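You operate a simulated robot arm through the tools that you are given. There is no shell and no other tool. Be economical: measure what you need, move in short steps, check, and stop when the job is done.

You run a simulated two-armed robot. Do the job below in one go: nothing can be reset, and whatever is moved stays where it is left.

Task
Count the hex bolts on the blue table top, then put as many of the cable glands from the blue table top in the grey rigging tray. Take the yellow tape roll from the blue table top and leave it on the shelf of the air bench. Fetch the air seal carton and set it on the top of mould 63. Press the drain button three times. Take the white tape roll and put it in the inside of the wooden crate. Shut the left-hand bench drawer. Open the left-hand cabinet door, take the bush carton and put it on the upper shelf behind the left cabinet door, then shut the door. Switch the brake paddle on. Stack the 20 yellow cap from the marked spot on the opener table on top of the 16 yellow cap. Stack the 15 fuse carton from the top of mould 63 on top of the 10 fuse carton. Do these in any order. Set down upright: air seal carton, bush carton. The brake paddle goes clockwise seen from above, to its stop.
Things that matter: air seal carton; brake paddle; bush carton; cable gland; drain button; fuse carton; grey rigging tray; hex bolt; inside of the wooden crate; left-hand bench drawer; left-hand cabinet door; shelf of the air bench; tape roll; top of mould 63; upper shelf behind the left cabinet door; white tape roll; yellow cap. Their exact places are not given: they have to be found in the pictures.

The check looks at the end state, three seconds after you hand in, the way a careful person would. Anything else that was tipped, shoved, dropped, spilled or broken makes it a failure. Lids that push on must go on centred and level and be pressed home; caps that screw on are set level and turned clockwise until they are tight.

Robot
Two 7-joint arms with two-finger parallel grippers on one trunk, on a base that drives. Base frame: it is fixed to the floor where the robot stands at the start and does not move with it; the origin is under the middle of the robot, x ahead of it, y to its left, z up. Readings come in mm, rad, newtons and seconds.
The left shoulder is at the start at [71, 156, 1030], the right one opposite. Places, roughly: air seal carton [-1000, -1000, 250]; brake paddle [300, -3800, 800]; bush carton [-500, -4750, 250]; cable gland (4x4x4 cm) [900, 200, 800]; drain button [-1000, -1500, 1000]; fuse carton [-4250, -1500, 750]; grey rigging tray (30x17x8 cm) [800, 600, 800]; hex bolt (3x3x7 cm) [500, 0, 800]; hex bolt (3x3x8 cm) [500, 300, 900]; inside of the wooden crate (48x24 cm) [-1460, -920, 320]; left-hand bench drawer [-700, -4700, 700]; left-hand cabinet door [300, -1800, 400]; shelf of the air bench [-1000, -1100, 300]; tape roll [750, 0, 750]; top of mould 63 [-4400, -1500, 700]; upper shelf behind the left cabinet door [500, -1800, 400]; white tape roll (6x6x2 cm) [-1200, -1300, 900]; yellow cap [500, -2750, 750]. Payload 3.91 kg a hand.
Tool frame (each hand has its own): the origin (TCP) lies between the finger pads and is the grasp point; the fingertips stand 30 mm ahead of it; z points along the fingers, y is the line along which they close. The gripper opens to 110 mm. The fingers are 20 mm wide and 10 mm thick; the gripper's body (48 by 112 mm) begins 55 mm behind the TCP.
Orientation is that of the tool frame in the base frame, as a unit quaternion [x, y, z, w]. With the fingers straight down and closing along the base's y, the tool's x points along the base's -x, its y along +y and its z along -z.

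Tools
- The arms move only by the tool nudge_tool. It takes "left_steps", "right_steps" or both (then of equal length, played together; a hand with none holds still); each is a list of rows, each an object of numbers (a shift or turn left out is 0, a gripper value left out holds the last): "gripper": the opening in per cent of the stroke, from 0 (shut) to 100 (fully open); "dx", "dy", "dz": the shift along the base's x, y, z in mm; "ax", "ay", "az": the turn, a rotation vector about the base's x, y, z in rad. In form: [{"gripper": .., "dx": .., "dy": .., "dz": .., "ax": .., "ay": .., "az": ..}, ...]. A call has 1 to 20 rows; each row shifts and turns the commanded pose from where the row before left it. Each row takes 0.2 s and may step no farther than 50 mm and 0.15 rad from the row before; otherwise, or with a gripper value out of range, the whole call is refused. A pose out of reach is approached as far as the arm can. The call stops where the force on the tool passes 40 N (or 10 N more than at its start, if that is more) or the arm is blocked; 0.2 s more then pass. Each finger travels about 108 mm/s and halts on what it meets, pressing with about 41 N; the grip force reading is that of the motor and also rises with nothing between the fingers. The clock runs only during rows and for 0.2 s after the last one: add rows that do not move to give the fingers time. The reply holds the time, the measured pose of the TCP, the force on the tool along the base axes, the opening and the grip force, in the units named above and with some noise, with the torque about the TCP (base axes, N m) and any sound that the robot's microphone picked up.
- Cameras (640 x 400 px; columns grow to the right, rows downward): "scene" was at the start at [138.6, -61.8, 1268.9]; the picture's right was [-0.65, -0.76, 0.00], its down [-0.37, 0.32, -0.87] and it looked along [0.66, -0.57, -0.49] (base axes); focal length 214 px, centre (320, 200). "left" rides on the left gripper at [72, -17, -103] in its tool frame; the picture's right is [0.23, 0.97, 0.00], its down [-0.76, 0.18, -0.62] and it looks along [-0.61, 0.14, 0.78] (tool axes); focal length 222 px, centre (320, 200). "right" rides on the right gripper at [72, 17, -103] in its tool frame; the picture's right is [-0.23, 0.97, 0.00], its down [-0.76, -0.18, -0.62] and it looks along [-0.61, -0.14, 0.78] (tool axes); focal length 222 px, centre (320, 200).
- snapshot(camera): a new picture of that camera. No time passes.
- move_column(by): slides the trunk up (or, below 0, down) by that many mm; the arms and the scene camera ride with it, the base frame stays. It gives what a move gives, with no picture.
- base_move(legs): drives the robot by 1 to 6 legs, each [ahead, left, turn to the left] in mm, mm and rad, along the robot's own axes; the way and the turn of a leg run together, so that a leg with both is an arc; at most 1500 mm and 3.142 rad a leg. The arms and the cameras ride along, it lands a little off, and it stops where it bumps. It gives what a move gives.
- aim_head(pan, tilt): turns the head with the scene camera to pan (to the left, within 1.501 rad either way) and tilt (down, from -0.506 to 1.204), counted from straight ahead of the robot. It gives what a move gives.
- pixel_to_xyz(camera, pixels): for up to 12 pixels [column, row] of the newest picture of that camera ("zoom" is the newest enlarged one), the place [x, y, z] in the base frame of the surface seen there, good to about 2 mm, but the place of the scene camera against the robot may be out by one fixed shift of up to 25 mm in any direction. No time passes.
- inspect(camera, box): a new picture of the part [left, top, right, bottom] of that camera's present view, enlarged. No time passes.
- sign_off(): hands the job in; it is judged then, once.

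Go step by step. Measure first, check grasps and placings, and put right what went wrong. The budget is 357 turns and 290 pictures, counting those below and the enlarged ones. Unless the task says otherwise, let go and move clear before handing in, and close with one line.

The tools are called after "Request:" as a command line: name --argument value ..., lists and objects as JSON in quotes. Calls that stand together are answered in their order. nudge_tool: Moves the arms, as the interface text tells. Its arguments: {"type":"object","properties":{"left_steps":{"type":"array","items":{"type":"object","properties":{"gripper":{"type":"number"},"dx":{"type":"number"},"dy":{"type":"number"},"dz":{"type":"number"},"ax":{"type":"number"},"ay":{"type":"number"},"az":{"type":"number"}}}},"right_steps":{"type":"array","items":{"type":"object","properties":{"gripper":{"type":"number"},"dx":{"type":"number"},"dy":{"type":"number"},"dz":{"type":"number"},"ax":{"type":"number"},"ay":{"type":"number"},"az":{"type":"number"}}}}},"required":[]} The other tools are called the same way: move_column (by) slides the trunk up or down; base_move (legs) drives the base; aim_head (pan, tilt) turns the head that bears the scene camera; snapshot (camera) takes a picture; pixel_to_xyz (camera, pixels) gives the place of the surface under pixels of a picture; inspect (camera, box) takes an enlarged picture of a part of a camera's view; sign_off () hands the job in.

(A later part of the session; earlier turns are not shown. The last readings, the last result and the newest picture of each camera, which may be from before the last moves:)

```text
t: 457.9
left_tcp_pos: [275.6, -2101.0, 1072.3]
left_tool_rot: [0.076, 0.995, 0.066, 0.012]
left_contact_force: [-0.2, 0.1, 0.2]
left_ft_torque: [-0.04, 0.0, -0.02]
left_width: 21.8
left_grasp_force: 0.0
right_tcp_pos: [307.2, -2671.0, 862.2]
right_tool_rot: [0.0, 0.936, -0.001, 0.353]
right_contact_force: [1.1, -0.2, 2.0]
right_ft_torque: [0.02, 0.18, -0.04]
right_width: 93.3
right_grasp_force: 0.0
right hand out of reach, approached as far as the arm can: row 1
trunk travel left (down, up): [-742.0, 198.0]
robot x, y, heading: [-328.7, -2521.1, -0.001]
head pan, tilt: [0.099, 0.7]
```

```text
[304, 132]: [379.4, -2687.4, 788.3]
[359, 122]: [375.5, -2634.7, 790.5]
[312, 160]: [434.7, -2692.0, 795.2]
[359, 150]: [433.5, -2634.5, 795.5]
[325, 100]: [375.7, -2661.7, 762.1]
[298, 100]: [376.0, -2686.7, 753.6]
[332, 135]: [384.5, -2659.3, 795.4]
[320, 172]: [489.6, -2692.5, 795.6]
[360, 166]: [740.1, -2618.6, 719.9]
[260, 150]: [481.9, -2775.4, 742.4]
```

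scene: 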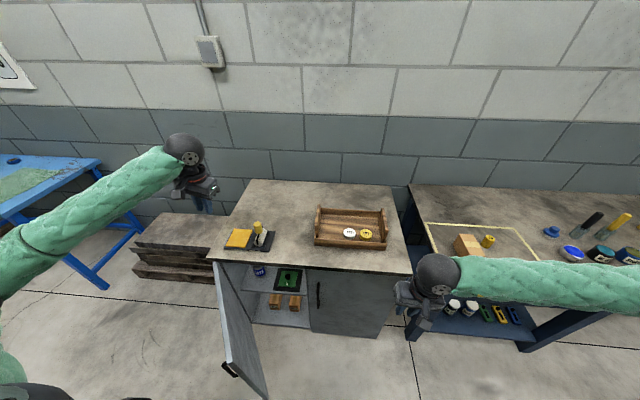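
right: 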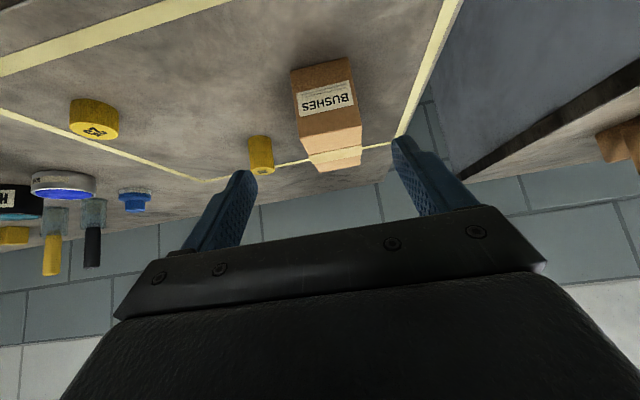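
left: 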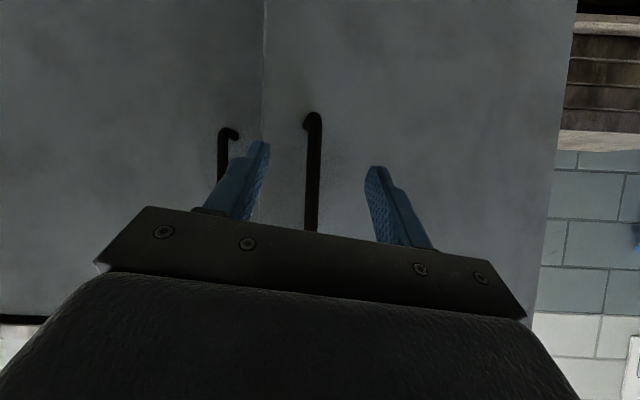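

Carton: front x 376, y -2690..-2634, top 795.5. I'll go over (410,-2662), descend to z 765 and grip.

Request:
nudge_tool --right_steps '[{"dx": 40, "dy": 4}, {"dx": 40, "dy": 5}, {"dx": 23}, {"dz": -40}, {"dz": -40}, {"dz": -17}, {}]'

Request:
snapshot --camera "right"

```text
t: 459.5
left_tcp_pos: [274.8, -2101.0, 1072.7]
left_tool_rot: [0.076, 0.995, 0.066, 0.012]
left_contact_force: [-1.0, 0.3, 1.0]
left_ft_torque: [0.03, 0.02, -0.03]
left_width: 22.2
left_grasp_force: 0.0
right_tcp_pos: [406.7, -2664.6, 768.1]
right_tool_rot: [-0.001, 0.936, 0.001, 0.353]
right_contact_force: [-0.1, 0.1, -0.4]
right_ft_torque: [0.01, 0.03, 0.01]
right_width: 93.6
right_grasp_force: 0.1
trunk travel left (down, up): [-742.0, 198.0]
robot x, y, heading: [-328.0, -2522.8, -0.002]
head pan, tilt: [0.099, 0.7]
```

```text
66 pictures are left
```

right: 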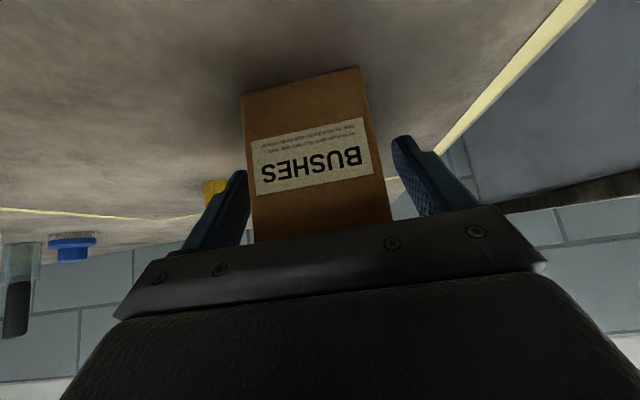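

The carton is between the fingers. I'll grip and lift.

Request:
nudge_tool --right_steps '[{"gripper": 0}, {}, {}, {}, {"dz": 15}, {"dz": 35}, {"dz": 45}, {"dz": 45}]'

Request:
snapshot --camera "right"

```text
t: 461.3
left_tcp_pos: [274.2, -2099.8, 1073.4]
left_tool_rot: [0.076, 0.995, 0.066, 0.012]
left_contact_force: [-0.1, -0.2, -0.1]
left_ft_torque: [0.01, -0.02, 0.01]
left_width: 22.1
left_grasp_force: 0.1
right_tcp_pos: [409.8, -2661.6, 905.1]
right_tool_rot: [-0.001, 0.936, 0.0, 0.352]
right_contact_force: [-0.4, 0.8, -3.9]
right_ft_torque: [-0.04, 0.11, 0.01]
right_width: 59.8
right_grasp_force: 41.0
trunk travel left (down, up): [-742.0, 198.0]
robot x, y, heading: [-331.3, -2520.7, -0.005]
head pan, tilt: [0.099, 0.7]
```

```text
65 pictures are left
```

right: 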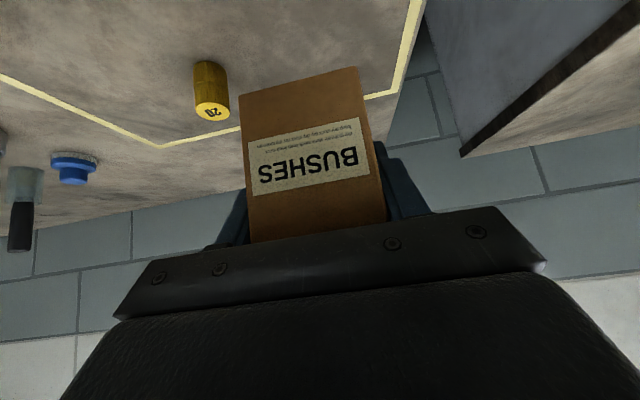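

Held (59.8 mm). To bring it in front of the cabinet I'll raise the trunk, lower the hand over the table, retract in front of the table, and drop to about z 600.

Request:
move_column --by 190

Request:
nudge_tool --right_steps '[{"dz": -45}, {"dz": -45}, {"dz": -45}, {"dz": -45}, {"dx": -45}, {"dx": -45}, {"dx": -45}, {"dx": -45}, {"dx": -45}, {"dx": -45}, {}]'

Request:
nudge_tool --right_steps '[{"dz": -45}, {"dz": -45}, {"dz": -45}, {"dz": -45}, {"dz": -45}, {"dz": -45}, {"dz": -45}, {}]'

Request:
snapshot --camera "scene"

```text
t: 463.4
left_tcp_pos: [275.9, -2100.0, 1261.8]
left_tool_rot: [0.076, 0.995, 0.065, 0.012]
left_contact_force: [-0.5, 0.9, -0.4]
left_ft_torque: [-0.03, -0.02, -0.02]
left_width: 21.8
left_grasp_force: 0.1
right_tcp_pos: [410.2, -2661.6, 1094.9]
right_tool_rot: [-0.001, 0.936, 0.0, 0.352]
right_contact_force: [0.0, -0.1, -3.8]
right_ft_torque: [0.02, 0.11, -0.03]
right_width: 59.7
right_grasp_force: 40.7
trunk travel left (down, up): [-932.0, 8.0]
robot x, y, heading: [-326.0, -2519.1, -0.005]
head pan, tilt: [0.099, 0.7]
```

```text
t: 465.8
left_tcp_pos: [274.6, -2099.7, 1262.2]
left_tool_rot: [0.076, 0.995, 0.065, 0.012]
left_contact_force: [-0.3, 0.2, 0.4]
left_ft_torque: [0.0, 0.0, 0.02]
left_width: 22.0
left_grasp_force: 0.1
right_tcp_pos: [191.9, -2607.1, 967.9]
right_tool_rot: [0.002, 0.938, -0.006, 0.347]
right_contact_force: [-0.1, -0.2, -3.9]
right_ft_torque: [0.02, 0.08, 0.02]
right_width: 59.7
right_grasp_force: 40.9
right hand out of reach, approached as far as the arm can: row 5, 6, 7, 8, 9, 10
trunk travel left (down, up): [-932.0, 8.0]
robot x, y, heading: [-328.6, -2521.5, -0.002]
head pan, tilt: [0.099, 0.7]
```

```text
t: 467.6
left_tcp_pos: [275.4, -2100.2, 1261.2]
left_tool_rot: [0.075, 0.995, 0.067, 0.012]
left_contact_force: [0.9, 0.2, 0.0]
left_ft_torque: [0.03, 0.0, -0.01]
left_width: 22.1
left_grasp_force: 0.2
right_tcp_pos: [233.7, -2481.8, 713.6]
right_tool_rot: [0.002, 0.938, -0.008, 0.347]
right_contact_force: [-0.3, -0.2, -3.5]
right_ft_torque: [0.02, 0.08, -0.01]
right_width: 59.7
right_grasp_force: 41.1
right hand out of reach, approached as far as the arm can: row 1, 2, 3, 4, 5, 6, 7
trunk travel left (down, up): [-932.0, 8.0]
robot x, y, heading: [-330.3, -2519.2, -0.004]
head pan, tilt: [0.099, 0.7]
```

```text
64 pictures are left
```

scene: 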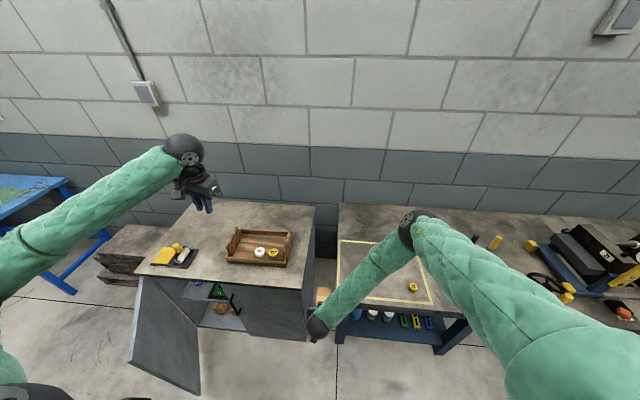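

The tilted right hand hit joint limits and drifted into the gap beside the table (no contact felt). I'll go up out of it, untilt to vertical for transit, and bring it round that way.

Request:
nudge_tool --right_steps '[{"dz": 45}, {"dz": 45}, {"dz": 45}, {"dz": 45}, {"dz": 45}, {"dz": 40, "ay": 0.1}, {"ay": 0.1, "dz": 20}, {"ay": 0.1}, {"ay": 0.1}, {"ay": 0.1}, {"ay": 0.1}, {"ay": 0.1}, {}]'

Request:
snapshot --camera "scene"

```text
t: 470.4
left_tcp_pos: [274.6, -2099.2, 1262.6]
left_tool_rot: [0.075, 0.995, 0.065, 0.012]
left_contact_force: [-0.7, -0.5, -0.4]
left_ft_torque: [-0.02, 0.0, -0.04]
left_width: 22.2
left_grasp_force: 0.0
right_tcp_pos: [233.7, -2482.0, 1000.7]
right_tool_rot: [-0.001, 1.0, 0.001, 0.009]
right_contact_force: [-0.2, 0.5, -3.6]
right_ft_torque: [0.0, 0.07, 0.03]
right_width: 59.8
right_grasp_force: 41.4
trunk travel left (down, up): [-932.0, 8.0]
robot x, y, heading: [-328.3, -2524.9, -0.0]
head pan, tilt: [0.099, 0.7]
```

```text
63 pictures are left
```

scene: 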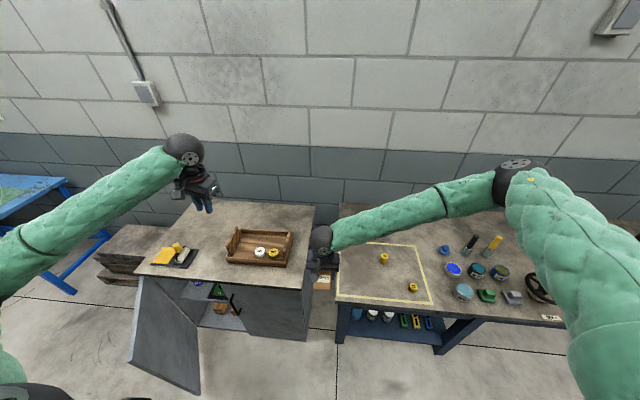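

The arm is untangled. I'll check the cap stack and the cabinet.

Request:
inspect --camera "scene" --box '[350, 230, 450, 300]'

Request:
inspect --camera "scene" --box '[120, 260, 320, 400]'

```text
5.71 times, centred on (400, 265) of scene
```

zoom: 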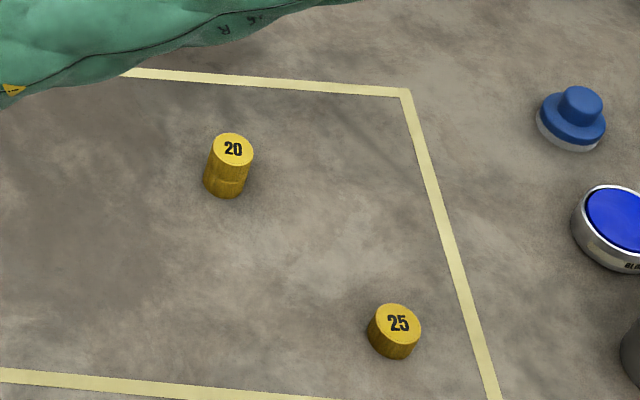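

```text
2.86 times, centred on (220, 330) of scene
```

zoom: 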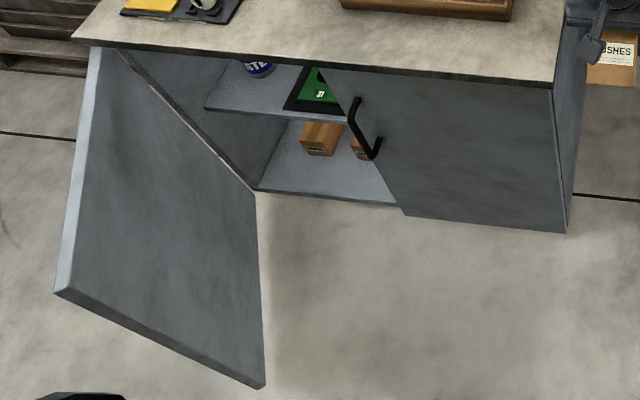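

Stack intact. Now retract the hand, strafe left, and lower in front of the cabinet.

Request:
nudge_tool --right_steps '[{"dx": -40}, {"dx": -40}, {"dx": -30, "dy": -30}, {"dy": -40}, {"dy": -40}, {}]'

Request:
base_move --legs '[[0, 430, 0]]'

Request:
move_column --by -190

Request:
nudge_tool --right_steps '[{"dz": -45}, {"dz": -45}, {"dz": -45}, {"dz": -45}, {"dz": -45}, {}]'

```text
t: 471.8
left_tcp_pos: [276.2, -2099.9, 1261.6]
left_tool_rot: [0.075, 0.995, 0.066, 0.012]
left_contact_force: [-0.6, 0.3, -0.7]
left_ft_torque: [0.0, -0.01, -0.02]
left_width: 22.1
left_grasp_force: 0.1
right_tcp_pos: [121.9, -2592.0, 1000.9]
right_tool_rot: [-0.001, 1.0, 0.001, 0.011]
right_contact_force: [0.1, 0.7, -3.5]
right_ft_torque: [-0.02, 0.05, 0.0]
right_width: 59.9
right_grasp_force: 41.0
trunk travel left (down, up): [-932.0, 8.0]
robot x, y, heading: [-327.1, -2520.7, 0.002]
head pan, tilt: [0.099, 0.7]
```

```text
t: 474.4
left_tcp_pos: [268.5, -1660.0, 1262.9]
left_tool_rot: [0.071, 0.995, 0.066, 0.012]
left_contact_force: [1.2, -0.6, 1.1]
left_ft_torque: [-0.02, 0.0, 0.01]
left_width: 22.0
left_grasp_force: 0.0
right_tcp_pos: [120.5, -2154.2, 1002.5]
right_tool_rot: [-0.007, 1.0, 0.002, 0.01]
right_contact_force: [-0.2, -0.5, -3.6]
right_ft_torque: [-0.01, 0.03, 0.01]
right_width: 60.0
right_grasp_force: 41.0
trunk travel left (down, up): [-932.0, 8.0]
robot x, y, heading: [-329.0, -2085.3, 0.005]
head pan, tilt: [0.099, 0.7]
```

```text
t: 476.5
left_tcp_pos: [269.5, -1659.5, 1072.7]
left_tool_rot: [0.071, 0.995, 0.065, 0.011]
left_contact_force: [0.4, -1.2, 0.3]
left_ft_torque: [0.03, -0.01, 0.0]
left_width: 21.9
left_grasp_force: 0.2
right_tcp_pos: [119.1, -2154.3, 811.0]
right_tool_rot: [-0.005, 1.0, 0.001, 0.01]
right_contact_force: [0.2, 0.7, -3.9]
right_ft_torque: [0.03, 0.02, 0.0]
right_width: 59.9
right_grasp_force: 40.8
trunk travel left (down, up): [-742.0, 198.0]
robot x, y, heading: [-327.0, -2085.6, 0.013]
head pan, tilt: [0.099, 0.7]
```

```text
t: 477.9
left_tcp_pos: [269.1, -1659.6, 1071.5]
left_tool_rot: [0.071, 0.995, 0.066, 0.012]
left_contact_force: [0.9, 0.2, -0.1]
left_ft_torque: [0.0, 0.0, 0.0]
left_width: 22.3
left_grasp_force: 0.0
right_tcp_pos: [123.4, -2154.4, 584.3]
right_tool_rot: [-0.007, 1.0, 0.001, 0.011]
right_contact_force: [-0.3, -0.3, -3.3]
right_ft_torque: [0.0, 0.01, -0.02]
right_width: 59.8
right_grasp_force: 41.0
trunk travel left (down, up): [-742.0, 198.0]
robot x, y, heading: [-328.1, -2090.0, 0.005]
head pan, tilt: [0.099, 0.7]
```

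Request:
nudge_tool --right_steps '[{"ay": -0.12}, {"ay": -0.12}, {"ay": -0.12}, {"ay": -0.12}, {"ay": -0.12}, {"ay": -0.142}, {}]'

Request:
snapshot --camera "right"

Request:
snapshot --camera "scene"

```text
t: 479.5
left_tcp_pos: [268.7, -1661.7, 1073.1]
left_tool_rot: [0.072, 0.995, 0.067, 0.012]
left_contact_force: [0.1, -0.4, -0.3]
left_ft_torque: [0.03, -0.01, 0.0]
left_width: 22.1
left_grasp_force: 0.0
right_tcp_pos: [147.6, -2075.1, 625.2]
right_tool_rot: [0.001, 0.932, -0.019, 0.363]
right_contact_force: [0.1, 0.0, -3.7]
right_ft_torque: [0.01, 0.11, -0.02]
right_width: 59.7
right_grasp_force: 41.1
right hand out of reach, approached as far as the arm can: row 4, 5, 6
trunk travel left (down, up): [-742.0, 198.0]
robot x, y, heading: [-329.2, -2087.3, 0.009]
head pan, tilt: [0.099, 0.7]
```

```text
60 pictures are left
```

right: 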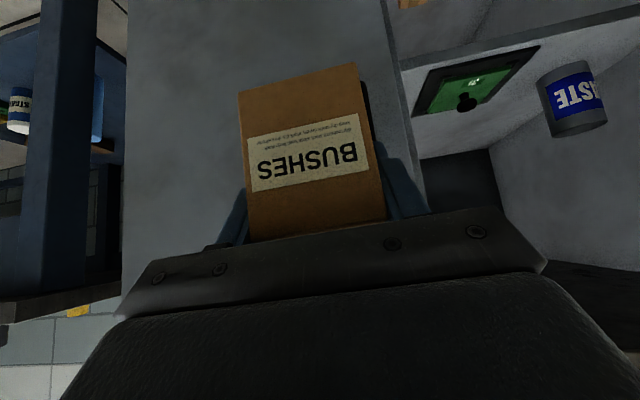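

```text
59 pictures are left
```

scene: 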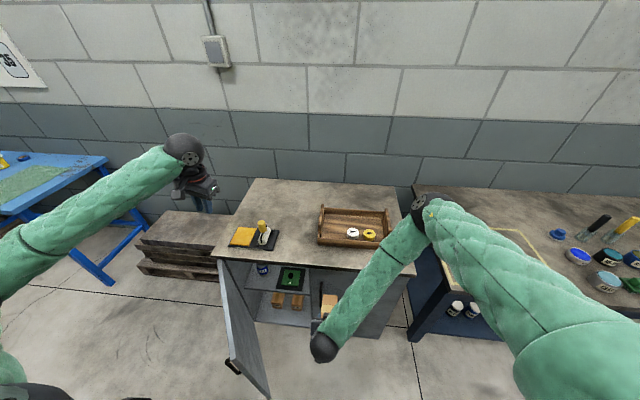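

The hand is tilted with the carton upright in front of the cabinet; the right camera sees the mat and the can. I'll measure the slot.

Request:
pixel_to_xyz --camera "right" --pixels '[[413, 115], [490, 97], [540, 45], [548, 125], [600, 118], [545, 80], [520, 110], [530, 80], [500, 130], [465, 103], [440, 60], [572, 125]]'

Request:
inspect --camera "right" --box '[390, 30, 630, 180]'

```text
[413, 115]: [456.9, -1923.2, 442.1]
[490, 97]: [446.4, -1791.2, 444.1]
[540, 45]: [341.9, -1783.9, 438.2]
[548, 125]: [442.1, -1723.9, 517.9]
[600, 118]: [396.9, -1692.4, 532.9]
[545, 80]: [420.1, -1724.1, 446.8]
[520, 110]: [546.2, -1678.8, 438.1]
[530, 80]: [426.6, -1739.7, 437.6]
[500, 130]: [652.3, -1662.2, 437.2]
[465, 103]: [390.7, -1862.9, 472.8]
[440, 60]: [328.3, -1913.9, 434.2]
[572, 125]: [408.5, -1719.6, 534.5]
```

```text
2.67 times, centred on (510, 105) of right
```

zoom: 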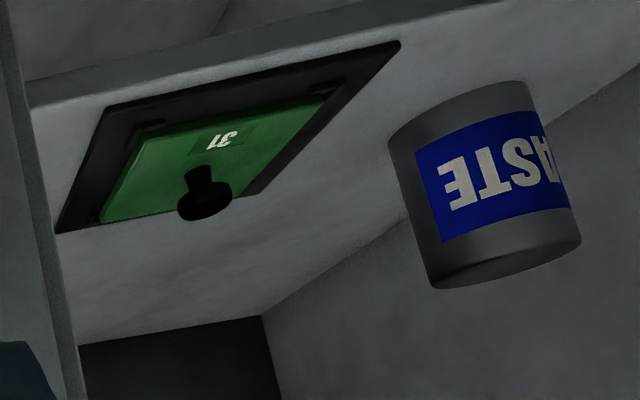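

The slot between can and mat is only ~63 mm, but there is free shelf behind the mat (x > 460). I'll turn the base left 0.3 rad with the carton held in front, so the hand points into the opening, then feed it in.

Request:
base_move --legs '[[-30, 0, 0], [0, 0, 0.3]]'

Request:
nudge_tool --right_steps '[{"dz": -30}, {"dz": -30}, {"dz": -30}, {}]'

Request:
snapshot --camera "scene"

```text
t: 481.3
left_tcp_pos: [87.6, -1503.3, 1073.7]
left_tool_rot: [-0.078, 0.995, 0.067, 0.003]
left_contact_force: [0.3, 0.8, 0.1]
left_ft_torque: [-0.01, 0.01, 0.0]
left_width: 22.1
left_grasp_force: 0.1
right_tcp_pos: [93.7, -1936.1, 626.3]
right_tool_rot: [-0.137, 0.922, 0.034, 0.361]
right_contact_force: [0.7, 0.3, -3.4]
right_ft_torque: [-0.06, 0.08, 0.01]
right_width: 59.9
right_grasp_force: 40.6
trunk travel left (down, up): [-742.0, 198.0]
robot x, y, heading: [-357.7, -2088.7, 0.304]
head pan, tilt: [0.099, 0.7]
```

```text
t: 482.3
left_tcp_pos: [87.4, -1504.1, 1072.4]
left_tool_rot: [-0.077, 0.995, 0.067, 0.002]
left_contact_force: [-0.1, -0.1, -0.1]
left_ft_torque: [-0.02, 0.02, 0.01]
left_width: 21.9
left_grasp_force: 0.1
right_tcp_pos: [91.5, -1905.7, 551.2]
right_tool_rot: [-0.136, 0.923, 0.03, 0.358]
right_contact_force: [0.5, -0.7, -3.4]
right_ft_torque: [-0.03, 0.08, 0.0]
right_width: 59.6
right_grasp_force: 41.1
right hand out of reach, approached as far as the arm can: row 1, 2, 3
trunk travel left (down, up): [-742.0, 198.0]
robot x, y, heading: [-355.7, -2084.1, 0.304]
head pan, tilt: [0.099, 0.7]
```

```text
57 pictures are left
```

scene: 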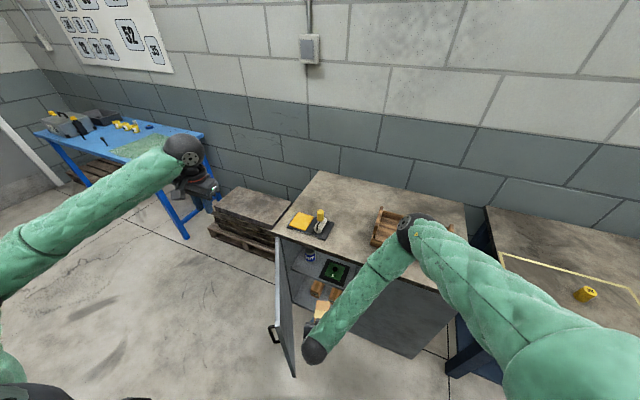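

The elbow has swung over the cabinet top, which won't work for going under the counter. I'll untilt, raise the hand, lower the trunk 320, and re-tilt with the forearm coming from behind.

Request:
nudge_tool --right_steps '[{"dz": 40, "ax": -0.0355, "ay": 0.1147}, {"dz": 40, "ax": -0.0355, "ay": 0.1147}, {"dz": 40, "ax": -0.0355, "ay": 0.1147}, {"dz": 40, "ax": -0.0355, "ay": 0.1147}, {"dz": 40, "ax": -0.0355, "ay": 0.1147}, {"dz": 40, "ax": -0.0355, "ay": 0.1147}, {"dz": 40}, {"dz": 40}, {}]'

Request:
move_column --by -330

Request:
snapshot --camera "scene"

```text
t: 484.3
left_tcp_pos: [87.8, -1504.4, 1072.3]
left_tool_rot: [-0.077, 0.995, 0.067, 0.002]
left_contact_force: [0.0, 0.3, 0.2]
left_ft_torque: [0.0, -0.01, 0.02]
left_width: 22.0
left_grasp_force: 0.1
right_tcp_pos: [94.3, -1909.9, 869.5]
right_tool_rot: [-0.155, 0.988, -0.017, 0.012]
right_contact_force: [0.0, -0.2, -3.1]
right_ft_torque: [0.02, 0.05, 0.02]
right_width: 59.6
right_grasp_force: 41.5
trunk travel left (down, up): [-742.0, 198.0]
robot x, y, heading: [-357.0, -2085.9, 0.302]
head pan, tilt: [0.099, 0.7]
```

```text
t: 487.6
left_tcp_pos: [82.9, -1503.5, 748.2]
left_tool_rot: [-0.077, 0.995, 0.066, 0.007]
left_contact_force: [-0.4, -0.3, 0.2]
left_ft_torque: [0.02, -0.02, -0.03]
left_width: 22.0
left_grasp_force: 0.1
right_tcp_pos: [95.4, -1907.5, 551.7]
right_tool_rot: [-0.153, 0.988, -0.016, 0.023]
right_contact_force: [-0.1, -0.6, -3.6]
right_ft_torque: [0.03, 0.05, -0.03]
right_width: 59.7
right_grasp_force: 41.1
trunk travel left (down, up): [-412.0, 528.0]
robot x, y, heading: [-359.9, -2088.3, 0.309]
head pan, tilt: [0.099, 0.7]
```

```text
56 pictures are left
```

scene: 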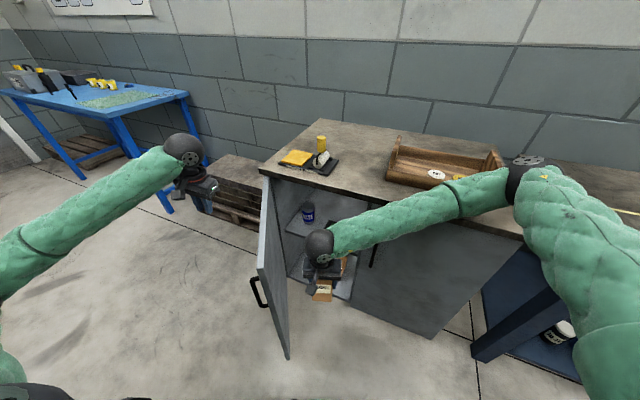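

The forearm now rests near the counter edge. I'll raise the trunk again and set a different arm shape: hand nearly level with the shoulder (elbow out to the side), tilt it, and later lower everything with the trunk.

Request:
move_column --by 330

Request:
nudge_tool --right_steps '[{"dz": 45}, {"dz": 45}, {"dz": 45}, {"dz": 45}, {"dz": 45}, {"dz": 40}, {"dx": 14, "dy": -43}, {"dx": 14, "dy": -43}, {"dx": 7, "dy": -21}, {}]'

Request:
nudge_tool --right_steps '[{"ax": 0.0355, "ay": -0.1147}, {"ax": 0.0355, "ay": -0.1147}, {"ax": 0.0355, "ay": -0.1147}, {"ax": 0.0355, "ay": -0.1147}, {"ax": 0.0355, "ay": -0.1147}, {"ax": 0.0355, "ay": -0.1147}, {}]'

Request:
snapshot --camera "scene"

```text
t: 490.8
left_tcp_pos: [87.3, -1503.1, 1072.4]
left_tool_rot: [-0.078, 0.995, 0.067, 0.002]
left_contact_force: [-0.1, -0.5, 0.6]
left_ft_torque: [0.0, 0.01, -0.01]
left_width: 21.9
left_grasp_force: 0.1
right_tcp_pos: [94.9, -1909.7, 870.8]
right_tool_rot: [-0.154, 0.988, -0.016, 0.013]
right_contact_force: [0.3, 0.2, -3.3]
right_ft_torque: [-0.01, 0.01, 0.02]
right_width: 59.8
right_grasp_force: 40.7
trunk travel left (down, up): [-742.0, 198.0]
robot x, y, heading: [-358.5, -2087.4, 0.307]
head pan, tilt: [0.099, 0.7]
```

```text
t: 493.0
left_tcp_pos: [89.3, -1504.2, 1071.7]
left_tool_rot: [-0.076, 0.995, 0.066, 0.002]
left_contact_force: [0.1, -0.9, -0.9]
left_ft_torque: [-0.01, 0.02, 0.0]
left_width: 22.0
left_grasp_force: 0.1
right_tcp_pos: [131.7, -2017.0, 1135.9]
right_tool_rot: [-0.153, 0.988, -0.017, 0.012]
right_contact_force: [0.4, -0.4, -3.0]
right_ft_torque: [-0.01, 0.02, 0.02]
right_width: 59.8
right_grasp_force: 41.0
trunk travel left (down, up): [-742.0, 198.0]
robot x, y, heading: [-356.2, -2087.0, 0.306]
head pan, tilt: [0.099, 0.7]
```

```text
t: 494.6
left_tcp_pos: [88.4, -1505.0, 1073.0]
left_tool_rot: [-0.077, 0.995, 0.067, 0.002]
left_contact_force: [0.4, -0.1, 0.1]
left_ft_torque: [0.0, 0.02, -0.01]
left_width: 21.9
left_grasp_force: 0.0
right_tcp_pos: [170.4, -1972.0, 1136.0]
right_tool_rot: [-0.137, 0.921, 0.035, 0.362]
right_contact_force: [0.4, 0.3, -3.8]
right_ft_torque: [0.02, 0.11, -0.01]
right_width: 59.6
right_grasp_force: 40.6
right hand out of reach, approached as far as the arm can: row 3, 4, 5, 6
trunk travel left (down, up): [-742.0, 198.0]
robot x, y, heading: [-358.4, -2087.3, 0.307]
head pan, tilt: [0.099, 0.7]
```

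```text
55 pictures are left
```

scene: 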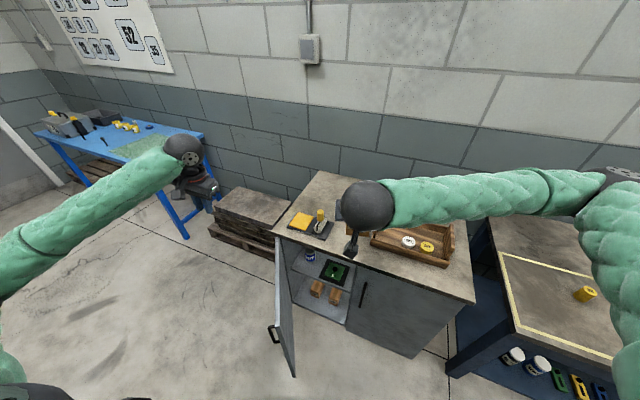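

Request:
pixel_to_xyz --camera "scene" --pixels '[[605, 190], [560, 195], [450, 205], [370, 200], [360, 245], [590, 240]]'

```text
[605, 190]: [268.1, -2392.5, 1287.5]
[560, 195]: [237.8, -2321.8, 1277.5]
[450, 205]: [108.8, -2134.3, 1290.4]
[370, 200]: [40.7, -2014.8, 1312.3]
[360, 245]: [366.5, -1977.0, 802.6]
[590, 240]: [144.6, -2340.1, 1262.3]
```

Reaching across keeps putting the right elbow over the counter, so I want to stand farther north, which needs the door wider open. I'll try pushing the door further with the left hand from inside; first move the right hand aside.

Request:
nudge_tool --right_steps '[{"dy": -45}, {"dy": -45}, {"dy": -45}, {"dy": -45}, {}]'

Request:
nudge_tool --left_steps '[{"dy": -45, "gripper": 0}, {"dy": -45}, {"dy": -45}, {"dy": -45}, {"dy": -45}, {"dy": -45}, {"dy": -45}, {"dz": -45}, {"dz": -45}, {"dz": -45}, {"dz": -45}, {"dz": -45}, {"dz": -45}, {"dz": -45}, {"dz": -45}, {"dz": -45}, {"dz": -45}, {}]'

Request:
snapshot --camera "scene"

```text
t: 495.8
left_tcp_pos: [87.5, -1503.2, 1071.1]
left_tool_rot: [-0.076, 0.995, 0.065, 0.002]
left_contact_force: [-0.1, 0.5, 0.2]
left_ft_torque: [-0.03, -0.04, -0.02]
left_width: 22.1
left_grasp_force: 0.1
right_tcp_pos: [259.8, -2086.6, 1128.2]
right_tool_rot: [-0.139, 0.922, 0.035, 0.36]
right_contact_force: [0.2, 0.4, -4.0]
right_ft_torque: [-0.04, 0.09, -0.03]
right_width: 59.8
right_grasp_force: 40.3
right hand out of reach, approached as far as the arm can: row 1, 2, 3, 4
trunk travel left (down, up): [-742.0, 198.0]
robot x, y, heading: [-356.2, -2089.5, 0.306]
head pan, tilt: [0.099, 0.7]
```

```text
t: 499.6
left_tcp_pos: [86.7, -1816.0, 622.6]
left_tool_rot: [-0.077, 0.995, 0.067, 0.004]
left_contact_force: [0.9, -0.1, -0.7]
left_ft_torque: [-0.03, 0.0, 0.0]
left_width: 0.0
left_grasp_force: 38.0
right_tcp_pos: [257.7, -2088.2, 1131.0]
right_tool_rot: [-0.137, 0.922, 0.036, 0.36]
right_contact_force: [-0.2, -0.3, -3.4]
right_ft_torque: [-0.04, 0.08, -0.02]
right_width: 59.7
right_grasp_force: 41.8
trunk travel left (down, up): [-742.0, 198.0]
robot x, y, heading: [-358.1, -2085.7, 0.309]
head pan, tilt: [0.099, 0.7]
```

```text
54 pictures are left
```

scene: 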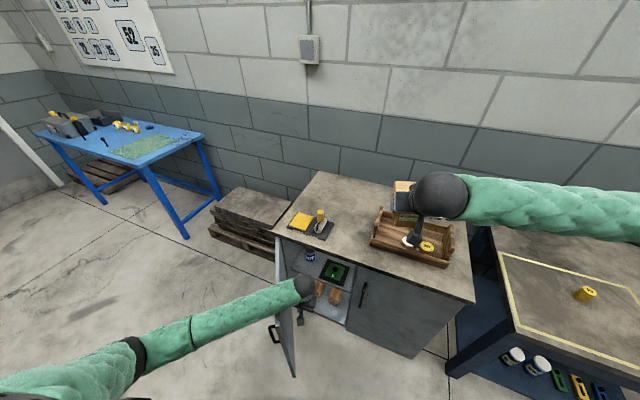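

The left hand is inside the door. I'll push north to open the door wider.

Request:
nudge_tool --left_steps '[{"dy": 20}, {"dy": 20}, {"dy": 12}, {"dy": 12}, {"dy": 12}, {"dy": 12}, {"dy": 12}, {"dy": 12}, {"dy": 12}, {"dy": 12}, {"dy": 12}, {"dy": 12}]'

Request:
snapshot --camera "scene"

```text
t: 502.2
left_tcp_pos: [88.0, -1657.7, 621.7]
left_tool_rot: [-0.077, 0.995, 0.066, 0.002]
left_contact_force: [0.0, -0.1, 0.2]
left_ft_torque: [0.03, -0.01, -0.03]
left_width: 0.0
left_grasp_force: 38.0
right_tcp_pos: [259.9, -2088.4, 1128.6]
right_tool_rot: [-0.137, 0.922, 0.035, 0.361]
right_contact_force: [0.2, 0.4, -2.7]
right_ft_torque: [0.0, 0.09, -0.03]
right_width: 59.9
right_grasp_force: 41.3
trunk travel left (down, up): [-742.0, 198.0]
robot x, y, heading: [-356.9, -2087.0, 0.307]
head pan, tilt: [0.099, 0.7]
```

```text
53 pictures are left
```

scene: 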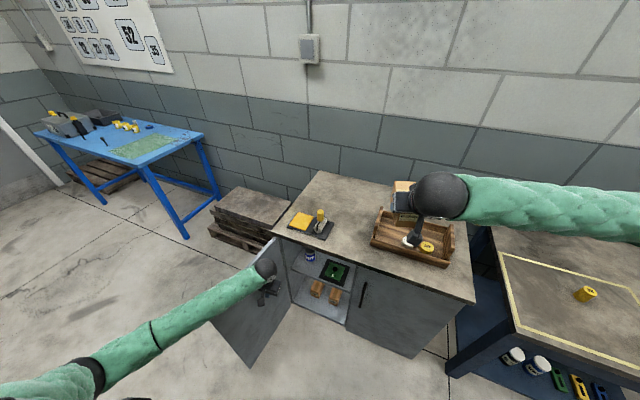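

No resistance and the door is past 90°. I'll keep pushing to find its range.

Request:
nudge_tool --left_steps '[{"dy": 14}, {"dy": 14}, {"dy": 14}, {"dy": 14}, {"dy": 14}, {"dy": 14}, {"dy": 14}, {"dy": 14}, {"dy": 14}, {"dy": 14, "dx": 4}, {"dy": 14, "dx": 4}, {"dy": 14, "dx": 6}, {"dy": 14, "dx": 6}, {"dy": 14, "dx": 8}]'

Request:
snapshot --camera "scene"

```text
t: 503.1
left_tcp_pos: [88.6, -1623.0, 621.7]
left_tool_rot: [-0.073, 0.995, 0.062, 0.003]
left_contact_force: [-0.7, -1.5, 0.0]
left_ft_torque: [0.17, -0.01, 0.06]
left_width: 0.1
left_grasp_force: 38.0
right_tcp_pos: [258.0, -2089.0, 1129.4]
right_tool_rot: [-0.137, 0.922, 0.035, 0.36]
right_contact_force: [1.2, 0.0, -3.4]
right_ft_torque: [-0.04, 0.08, 0.0]
right_width: 59.8
right_grasp_force: 40.9
trunk travel left (down, up): [-742.0, 198.0]
robot x, y, heading: [-357.0, -2090.8, 0.301]
head pan, tilt: [0.099, 0.7]
stopped in row 4 (left hand): the force on the tool passed its limit at 50 N (the readings are from after the stop); the commanded pose is now the measured one
```

```text
52 pictures are left
```

scene: 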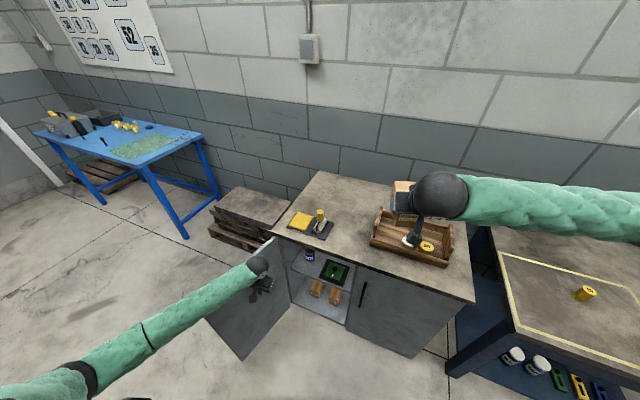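

The door stops at about 105°. New plan: stand a little farther north, heading east, and yaw the right hand 90° so the carton lies along y in the free front-left area of the shelf (x 328–397, y -1787..-1640). First lift the left hand out and re-square the robot.

Request:
nudge_tool --left_steps '[{"dy": -20}, {"dz": 45}, {"dz": 45}, {"dz": 45}, {"dz": 45}, {"dz": 45}, {"dz": 45}, {"dz": 45}, {"dz": 45}, {"dz": 45}, {"dz": 45}, {"dz": 45}]'

Request:
base_move --legs '[[0, 0, -0.305], [0, 220, 0]]'

Request:
nudge_tool --right_steps '[{"az": 0.14}, {"az": 0.14}, {"az": 0.14}, {"az": 0.14}, {"az": 0.14}, {"az": 0.14}, {"az": 0.14}, {"az": 0.14}, {"az": 0.14}, {"az": 0.14}, {"az": 0.14}, {}]'

Request:
snapshot --camera "scene"

```text
t: 505.7
left_tcp_pos: [87.4, -1644.4, 1116.5]
left_tool_rot: [-0.074, 0.995, 0.063, 0.002]
left_contact_force: [0.0, 0.2, -0.5]
left_ft_torque: [0.02, -0.02, -0.01]
left_width: 0.0
left_grasp_force: 37.7
right_tcp_pos: [259.8, -2089.9, 1129.5]
right_tool_rot: [-0.137, 0.922, 0.036, 0.36]
right_contact_force: [0.6, 1.0, -4.3]
right_ft_torque: [-0.03, 0.1, 0.0]
right_width: 60.0
right_grasp_force: 40.8
trunk travel left (down, up): [-742.0, 198.0]
robot x, y, heading: [-356.0, -2086.1, 0.306]
head pan, tilt: [0.099, 0.7]
```

```text
t: 508.4
left_tcp_pos: [198.9, -1571.5, 1116.7]
left_tool_rot: [0.076, 0.995, 0.061, 0.012]
left_contact_force: [0.5, 0.1, 0.0]
left_ft_torque: [0.01, -0.05, 0.04]
left_width: 0.0
left_grasp_force: 38.0
right_tcp_pos: [229.6, -2047.8, 1129.3]
right_tool_rot: [0.003, 0.932, -0.019, 0.362]
right_contact_force: [0.0, 0.0, -3.3]
right_ft_torque: [-0.01, 0.09, 0.02]
right_width: 59.6
right_grasp_force: 40.8
trunk travel left (down, up): [-742.0, 198.0]
robot x, y, heading: [-354.5, -1856.8, 0.001]
head pan, tilt: [0.099, 0.7]
```

```text
t: 510.9
left_tcp_pos: [197.1, -1572.9, 1117.7]
left_tool_rot: [0.076, 0.995, 0.062, 0.013]
left_contact_force: [0.0, -0.2, -0.4]
left_ft_torque: [0.01, -0.01, 0.0]
left_width: 0.3
left_grasp_force: 37.5
right_tcp_pos: [199.9, -1969.4, 1126.3]
right_tool_rot: [-0.538, 0.749, 0.222, 0.315]
right_contact_force: [-0.2, -0.1, -3.4]
right_ft_torque: [-0.1, 0.02, 0.02]
right_width: 59.9
right_grasp_force: 40.5
right hand out of reach, approached as far as the arm can: row 8, 9, 10, 11
trunk travel left (down, up): [-742.0, 198.0]
robot x, y, heading: [-360.5, -1864.4, 0.005]
head pan, tilt: [0.099, 0.7]
```

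```text
51 pictures are left
```

scene: 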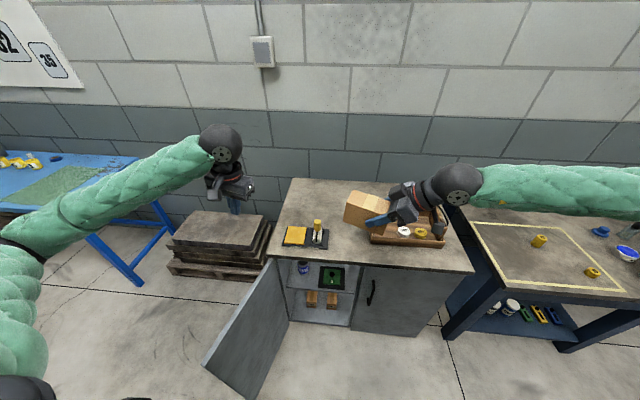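

The yawed shape would run the forearm into the right door. Better: nearly straight hand, arm level with the shoulder, then lower everything with the trunk and extend over the mat to the free area behind it. I'll undo the yaw, back up a little, and bring the hand to y ≈ -1860.

Request:
base_move --legs '[[-40, 0, 0]]'

Request:
nudge_tool --right_steps '[{"az": -0.14}, {"az": -0.14}, {"az": -0.14}, {"az": -0.14}, {"az": -0.14}, {"az": -0.14}, {"az": -0.14}, {"az": -0.06, "dy": 30}, {"dy": 40}, {"dy": 30, "dx": -10}, {}]'

Request:
snapshot --camera "scene"

```text
t: 511.8
left_tcp_pos: [158.9, -1569.9, 1115.0]
left_tool_rot: [0.077, 0.995, 0.062, 0.011]
left_contact_force: [0.0, 0.4, 0.8]
left_ft_torque: [-0.02, -0.03, 0.0]
left_width: 0.0
left_grasp_force: 37.9
right_tcp_pos: [162.5, -1967.1, 1125.0]
right_tool_rot: [-0.538, 0.751, 0.222, 0.314]
right_contact_force: [-0.2, 0.1, -3.5]
right_ft_torque: [-0.12, 0.02, -0.01]
right_width: 59.8
right_grasp_force: 40.9
trunk travel left (down, up): [-742.0, 198.0]
robot x, y, heading: [-399.5, -1862.7, 0.0]
head pan, tilt: [0.099, 0.7]
```

```text
t: 514.2
left_tcp_pos: [159.0, -1571.6, 1117.9]
left_tool_rot: [0.077, 0.995, 0.062, 0.012]
left_contact_force: [0.0, 0.1, -0.7]
left_ft_torque: [0.04, 0.02, 0.01]
left_width: 0.0
left_grasp_force: 37.5
right_tcp_pos: [171.0, -1865.2, 1124.9]
right_tool_rot: [-0.094, 0.918, 0.036, 0.382]
right_contact_force: [-0.1, 0.4, -3.8]
right_ft_torque: [0.02, 0.12, -0.01]
right_width: 59.8
right_grasp_force: 41.2
right hand out of reach, approached as far as the arm can: row 4, 5, 6
trunk travel left (down, up): [-742.0, 198.0]
robot x, y, heading: [-403.3, -1866.2, 0.006]
head pan, tilt: [0.099, 0.7]
```

```text
50 pictures are left
```

scene: 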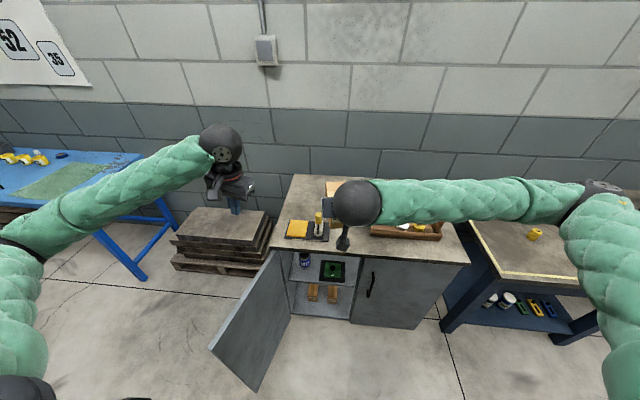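

Request:
pixel_to_xyz --camera "scene" --pixels '[[590, 188], [575, 215], [520, 200], [450, 205], [400, 205], [356, 205]]'

```text
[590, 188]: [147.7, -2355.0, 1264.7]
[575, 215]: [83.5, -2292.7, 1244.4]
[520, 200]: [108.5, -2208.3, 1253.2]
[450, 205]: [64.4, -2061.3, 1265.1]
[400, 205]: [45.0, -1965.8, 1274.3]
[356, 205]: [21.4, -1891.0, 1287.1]
```

The forearm lies at x 50–150, clear of the cabinet for lowering, but the carton's far end (x ≈ 255) would catch the counter edge. I'll back up 30 mm more.

Request:
base_move --legs '[[-30, 0, 0]]'

Request:
nudge_tool --right_steps '[{"az": -0.1}, {"az": -0.1}, {}]'

Request:
snapshot --camera "right"

```text
t: 515.1
left_tcp_pos: [130.2, -1570.7, 1115.3]
left_tool_rot: [0.076, 0.995, 0.062, 0.011]
left_contact_force: [-0.2, -0.2, -0.2]
left_ft_torque: [0.04, 0.01, -0.04]
left_width: 0.0
left_grasp_force: 37.3
right_tcp_pos: [141.6, -1864.9, 1125.5]
right_tool_rot: [-0.094, 0.919, 0.036, 0.381]
right_contact_force: [0.1, 0.2, -2.8]
right_ft_torque: [-0.02, 0.05, 0.0]
right_width: 60.3
right_grasp_force: 41.3
trunk travel left (down, up): [-742.0, 198.0]
robot x, y, heading: [-426.8, -1863.1, 0.004]
head pan, tilt: [0.099, 0.7]
```

```text
t: 515.9
left_tcp_pos: [130.4, -1572.6, 1115.8]
left_tool_rot: [0.077, 0.995, 0.063, 0.012]
left_contact_force: [-0.1, -0.6, 0.4]
left_ft_torque: [-0.01, -0.03, 0.01]
left_width: 0.1
left_grasp_force: 37.9
right_tcp_pos: [140.4, -1865.9, 1124.8]
right_tool_rot: [0.0, 0.923, -0.004, 0.384]
right_contact_force: [0.0, 0.0, -4.4]
right_ft_torque: [-0.02, 0.12, 0.03]
right_width: 59.8
right_grasp_force: 40.9
trunk travel left (down, up): [-742.0, 198.0]
robot x, y, heading: [-428.8, -1861.4, 0.004]
head pan, tilt: [0.099, 0.7]
```

```text
49 pictures are left
```

right: 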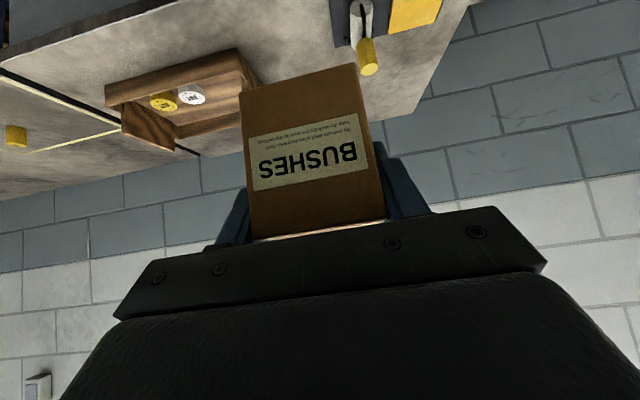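

Backing worked; carton end now at x ≈ 222. The left hand must stay above the open door, so I'll raise it before lowering the trunk.

Request:
nudge_tool --left_steps '[{"dz": 45}, {"dz": 45}, {"dz": 45}, {"dz": 45}, {"dz": 45}, {"dz": 45}, {"dz": 45}, {"dz": 45, "dx": 20}, {"dx": 30}]' --right_steps '[{"ay": 0.068}, {}, {}, {}, {}, {}, {}, {}, {}]'

Request:
move_column --by -300

Request:
snapshot --camera "scene"

```text
t: 517.9
left_tcp_pos: [184.3, -1568.8, 1476.9]
left_tool_rot: [0.076, 0.995, 0.061, 0.012]
left_contact_force: [-0.5, -0.1, -0.2]
left_ft_torque: [-0.01, 0.0, 0.0]
left_width: 0.0
left_grasp_force: 38.0
right_tcp_pos: [142.9, -1864.3, 1123.5]
right_tool_rot: [-0.002, 0.936, -0.003, 0.352]
right_contact_force: [0.3, 0.0, -2.1]
right_ft_torque: [0.02, 0.1, -0.01]
right_width: 60.2
right_grasp_force: 40.9
trunk travel left (down, up): [-742.0, 198.0]
robot x, y, heading: [-425.1, -1863.7, 0.002]
head pan, tilt: [0.099, 0.7]
```

```text
t: 520.9
left_tcp_pos: [182.0, -1568.1, 1177.6]
left_tool_rot: [0.075, 0.995, 0.062, 0.012]
left_contact_force: [0.0, -0.8, 0.8]
left_ft_torque: [0.02, 0.0, 0.0]
left_width: 0.1
left_grasp_force: 37.8
right_tcp_pos: [141.5, -1864.1, 826.0]
right_tool_rot: [-0.001, 0.936, -0.004, 0.353]
right_contact_force: [-0.2, 0.0, -3.6]
right_ft_torque: [0.02, 0.09, -0.01]
right_width: 59.8
right_grasp_force: 41.2
trunk travel left (down, up): [-442.0, 498.0]
robot x, y, heading: [-429.2, -1864.9, 0.005]
head pan, tilt: [0.099, 0.7]
```

```text
48 pictures are left
```

scene: 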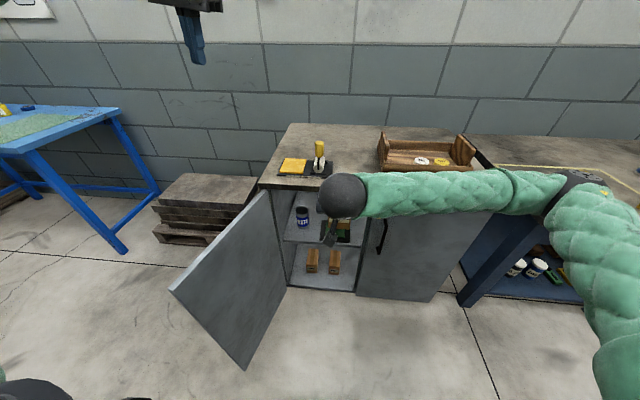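

Clear so far. Lowering the rest.

Request:
move_column --by -150

Request:
move_column --by -140

Request:
snapshot --camera "right"

Request:
snapshot --camera "scene"

```text
t: 522.6
left_tcp_pos: [180.8, -1568.4, 1027.5]
left_tool_rot: [0.076, 0.995, 0.062, 0.013]
left_contact_force: [0.7, -0.6, 0.2]
left_ft_torque: [0.04, -0.01, 0.03]
left_width: 0.0
left_grasp_force: 37.5
right_tcp_pos: [140.7, -1865.6, 675.1]
right_tool_rot: [-0.002, 0.936, -0.003, 0.352]
right_contact_force: [-0.9, -0.1, -3.7]
right_ft_torque: [0.03, 0.1, 0.01]
right_width: 59.7
right_grasp_force: 41.5
trunk travel left (down, up): [-292.0, 648.0]
robot x, y, heading: [-426.8, -1859.9, 0.006]
head pan, tilt: [0.099, 0.7]
```

```text
t: 524.3
left_tcp_pos: [181.1, -1568.5, 887.9]
left_tool_rot: [0.076, 0.995, 0.062, 0.012]
left_contact_force: [-0.2, -0.4, 0.1]
left_ft_torque: [-0.02, 0.01, -0.01]
left_width: 0.0
left_grasp_force: 37.8
right_tcp_pos: [141.6, -1865.2, 534.9]
right_tool_rot: [-0.003, 0.936, -0.002, 0.353]
right_contact_force: [-0.7, 0.3, -3.5]
right_ft_torque: [0.02, 0.11, 0.0]
right_width: 59.7
right_grasp_force: 40.6
trunk travel left (down, up): [-152.0, 788.0]
robot x, y, heading: [-428.2, -1863.5, 0.004]
head pan, tilt: [0.099, 0.7]
```

```text
47 pictures are left
```

right: 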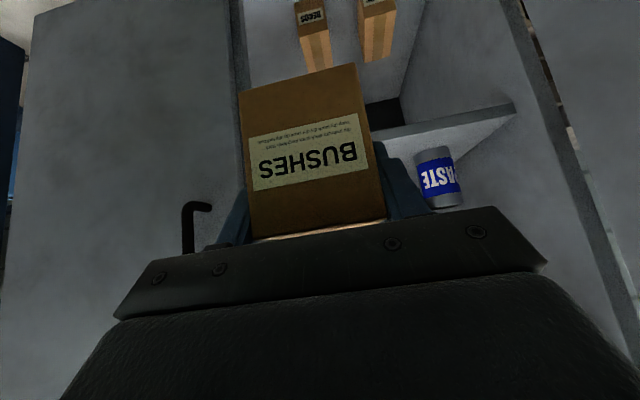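

```text
46 pictures are left
```

scene: 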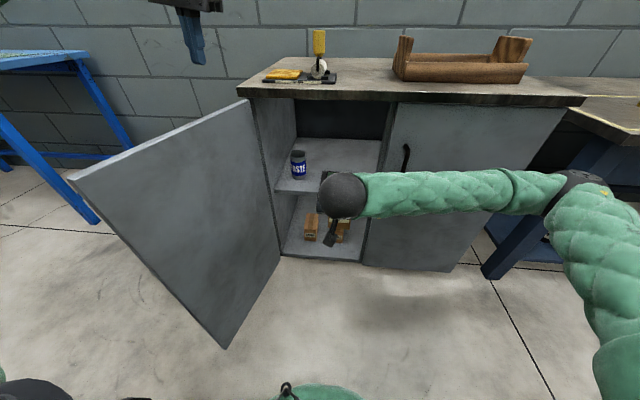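

Everything is at the right height: carton bottom ≈ 488, above the shelf items. I'll extend the arm into the cabinet in steps.

Request:
nudge_tool --right_steps '[{"dx": 35, "dy": 5}, {"dx": 35, "dy": 5}, {"dx": 35, "dy": 5}, {"dx": 35, "dy": 5}, {"dx": 35, "dy": 5}, {}]'

Request:
snapshot --camera "scene"

```text
t: 525.7
left_tcp_pos: [181.6, -1568.2, 887.9]
left_tool_rot: [0.075, 0.995, 0.061, 0.011]
left_contact_force: [-0.3, 0.0, -0.4]
left_ft_torque: [0.02, 0.03, -0.04]
left_width: 0.0
left_grasp_force: 38.0
right_tcp_pos: [314.5, -1840.6, 536.1]
right_tool_rot: [-0.002, 0.936, -0.003, 0.352]
right_contact_force: [0.7, 0.7, -3.7]
right_ft_torque: [-0.02, 0.09, 0.0]
right_width: 60.0
right_grasp_force: 40.9
trunk travel left (down, up): [-152.0, 788.0]
robot x, y, heading: [-431.0, -1866.9, 0.012]
head pan, tilt: [0.099, 0.7]
```

```text
45 pictures are left
```

scene: 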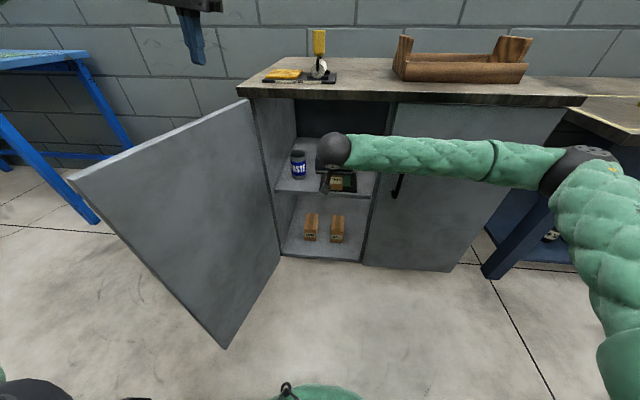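

Request:
pixel_to_xyz --camera "scene" --pixels '[[400, 150], [450, 155], [520, 160], [575, 165], [400, 180], [340, 150]]'

```text
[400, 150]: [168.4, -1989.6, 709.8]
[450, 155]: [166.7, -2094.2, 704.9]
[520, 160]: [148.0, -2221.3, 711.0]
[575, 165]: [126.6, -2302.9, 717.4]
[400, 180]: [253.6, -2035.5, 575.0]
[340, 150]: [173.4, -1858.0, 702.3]
```

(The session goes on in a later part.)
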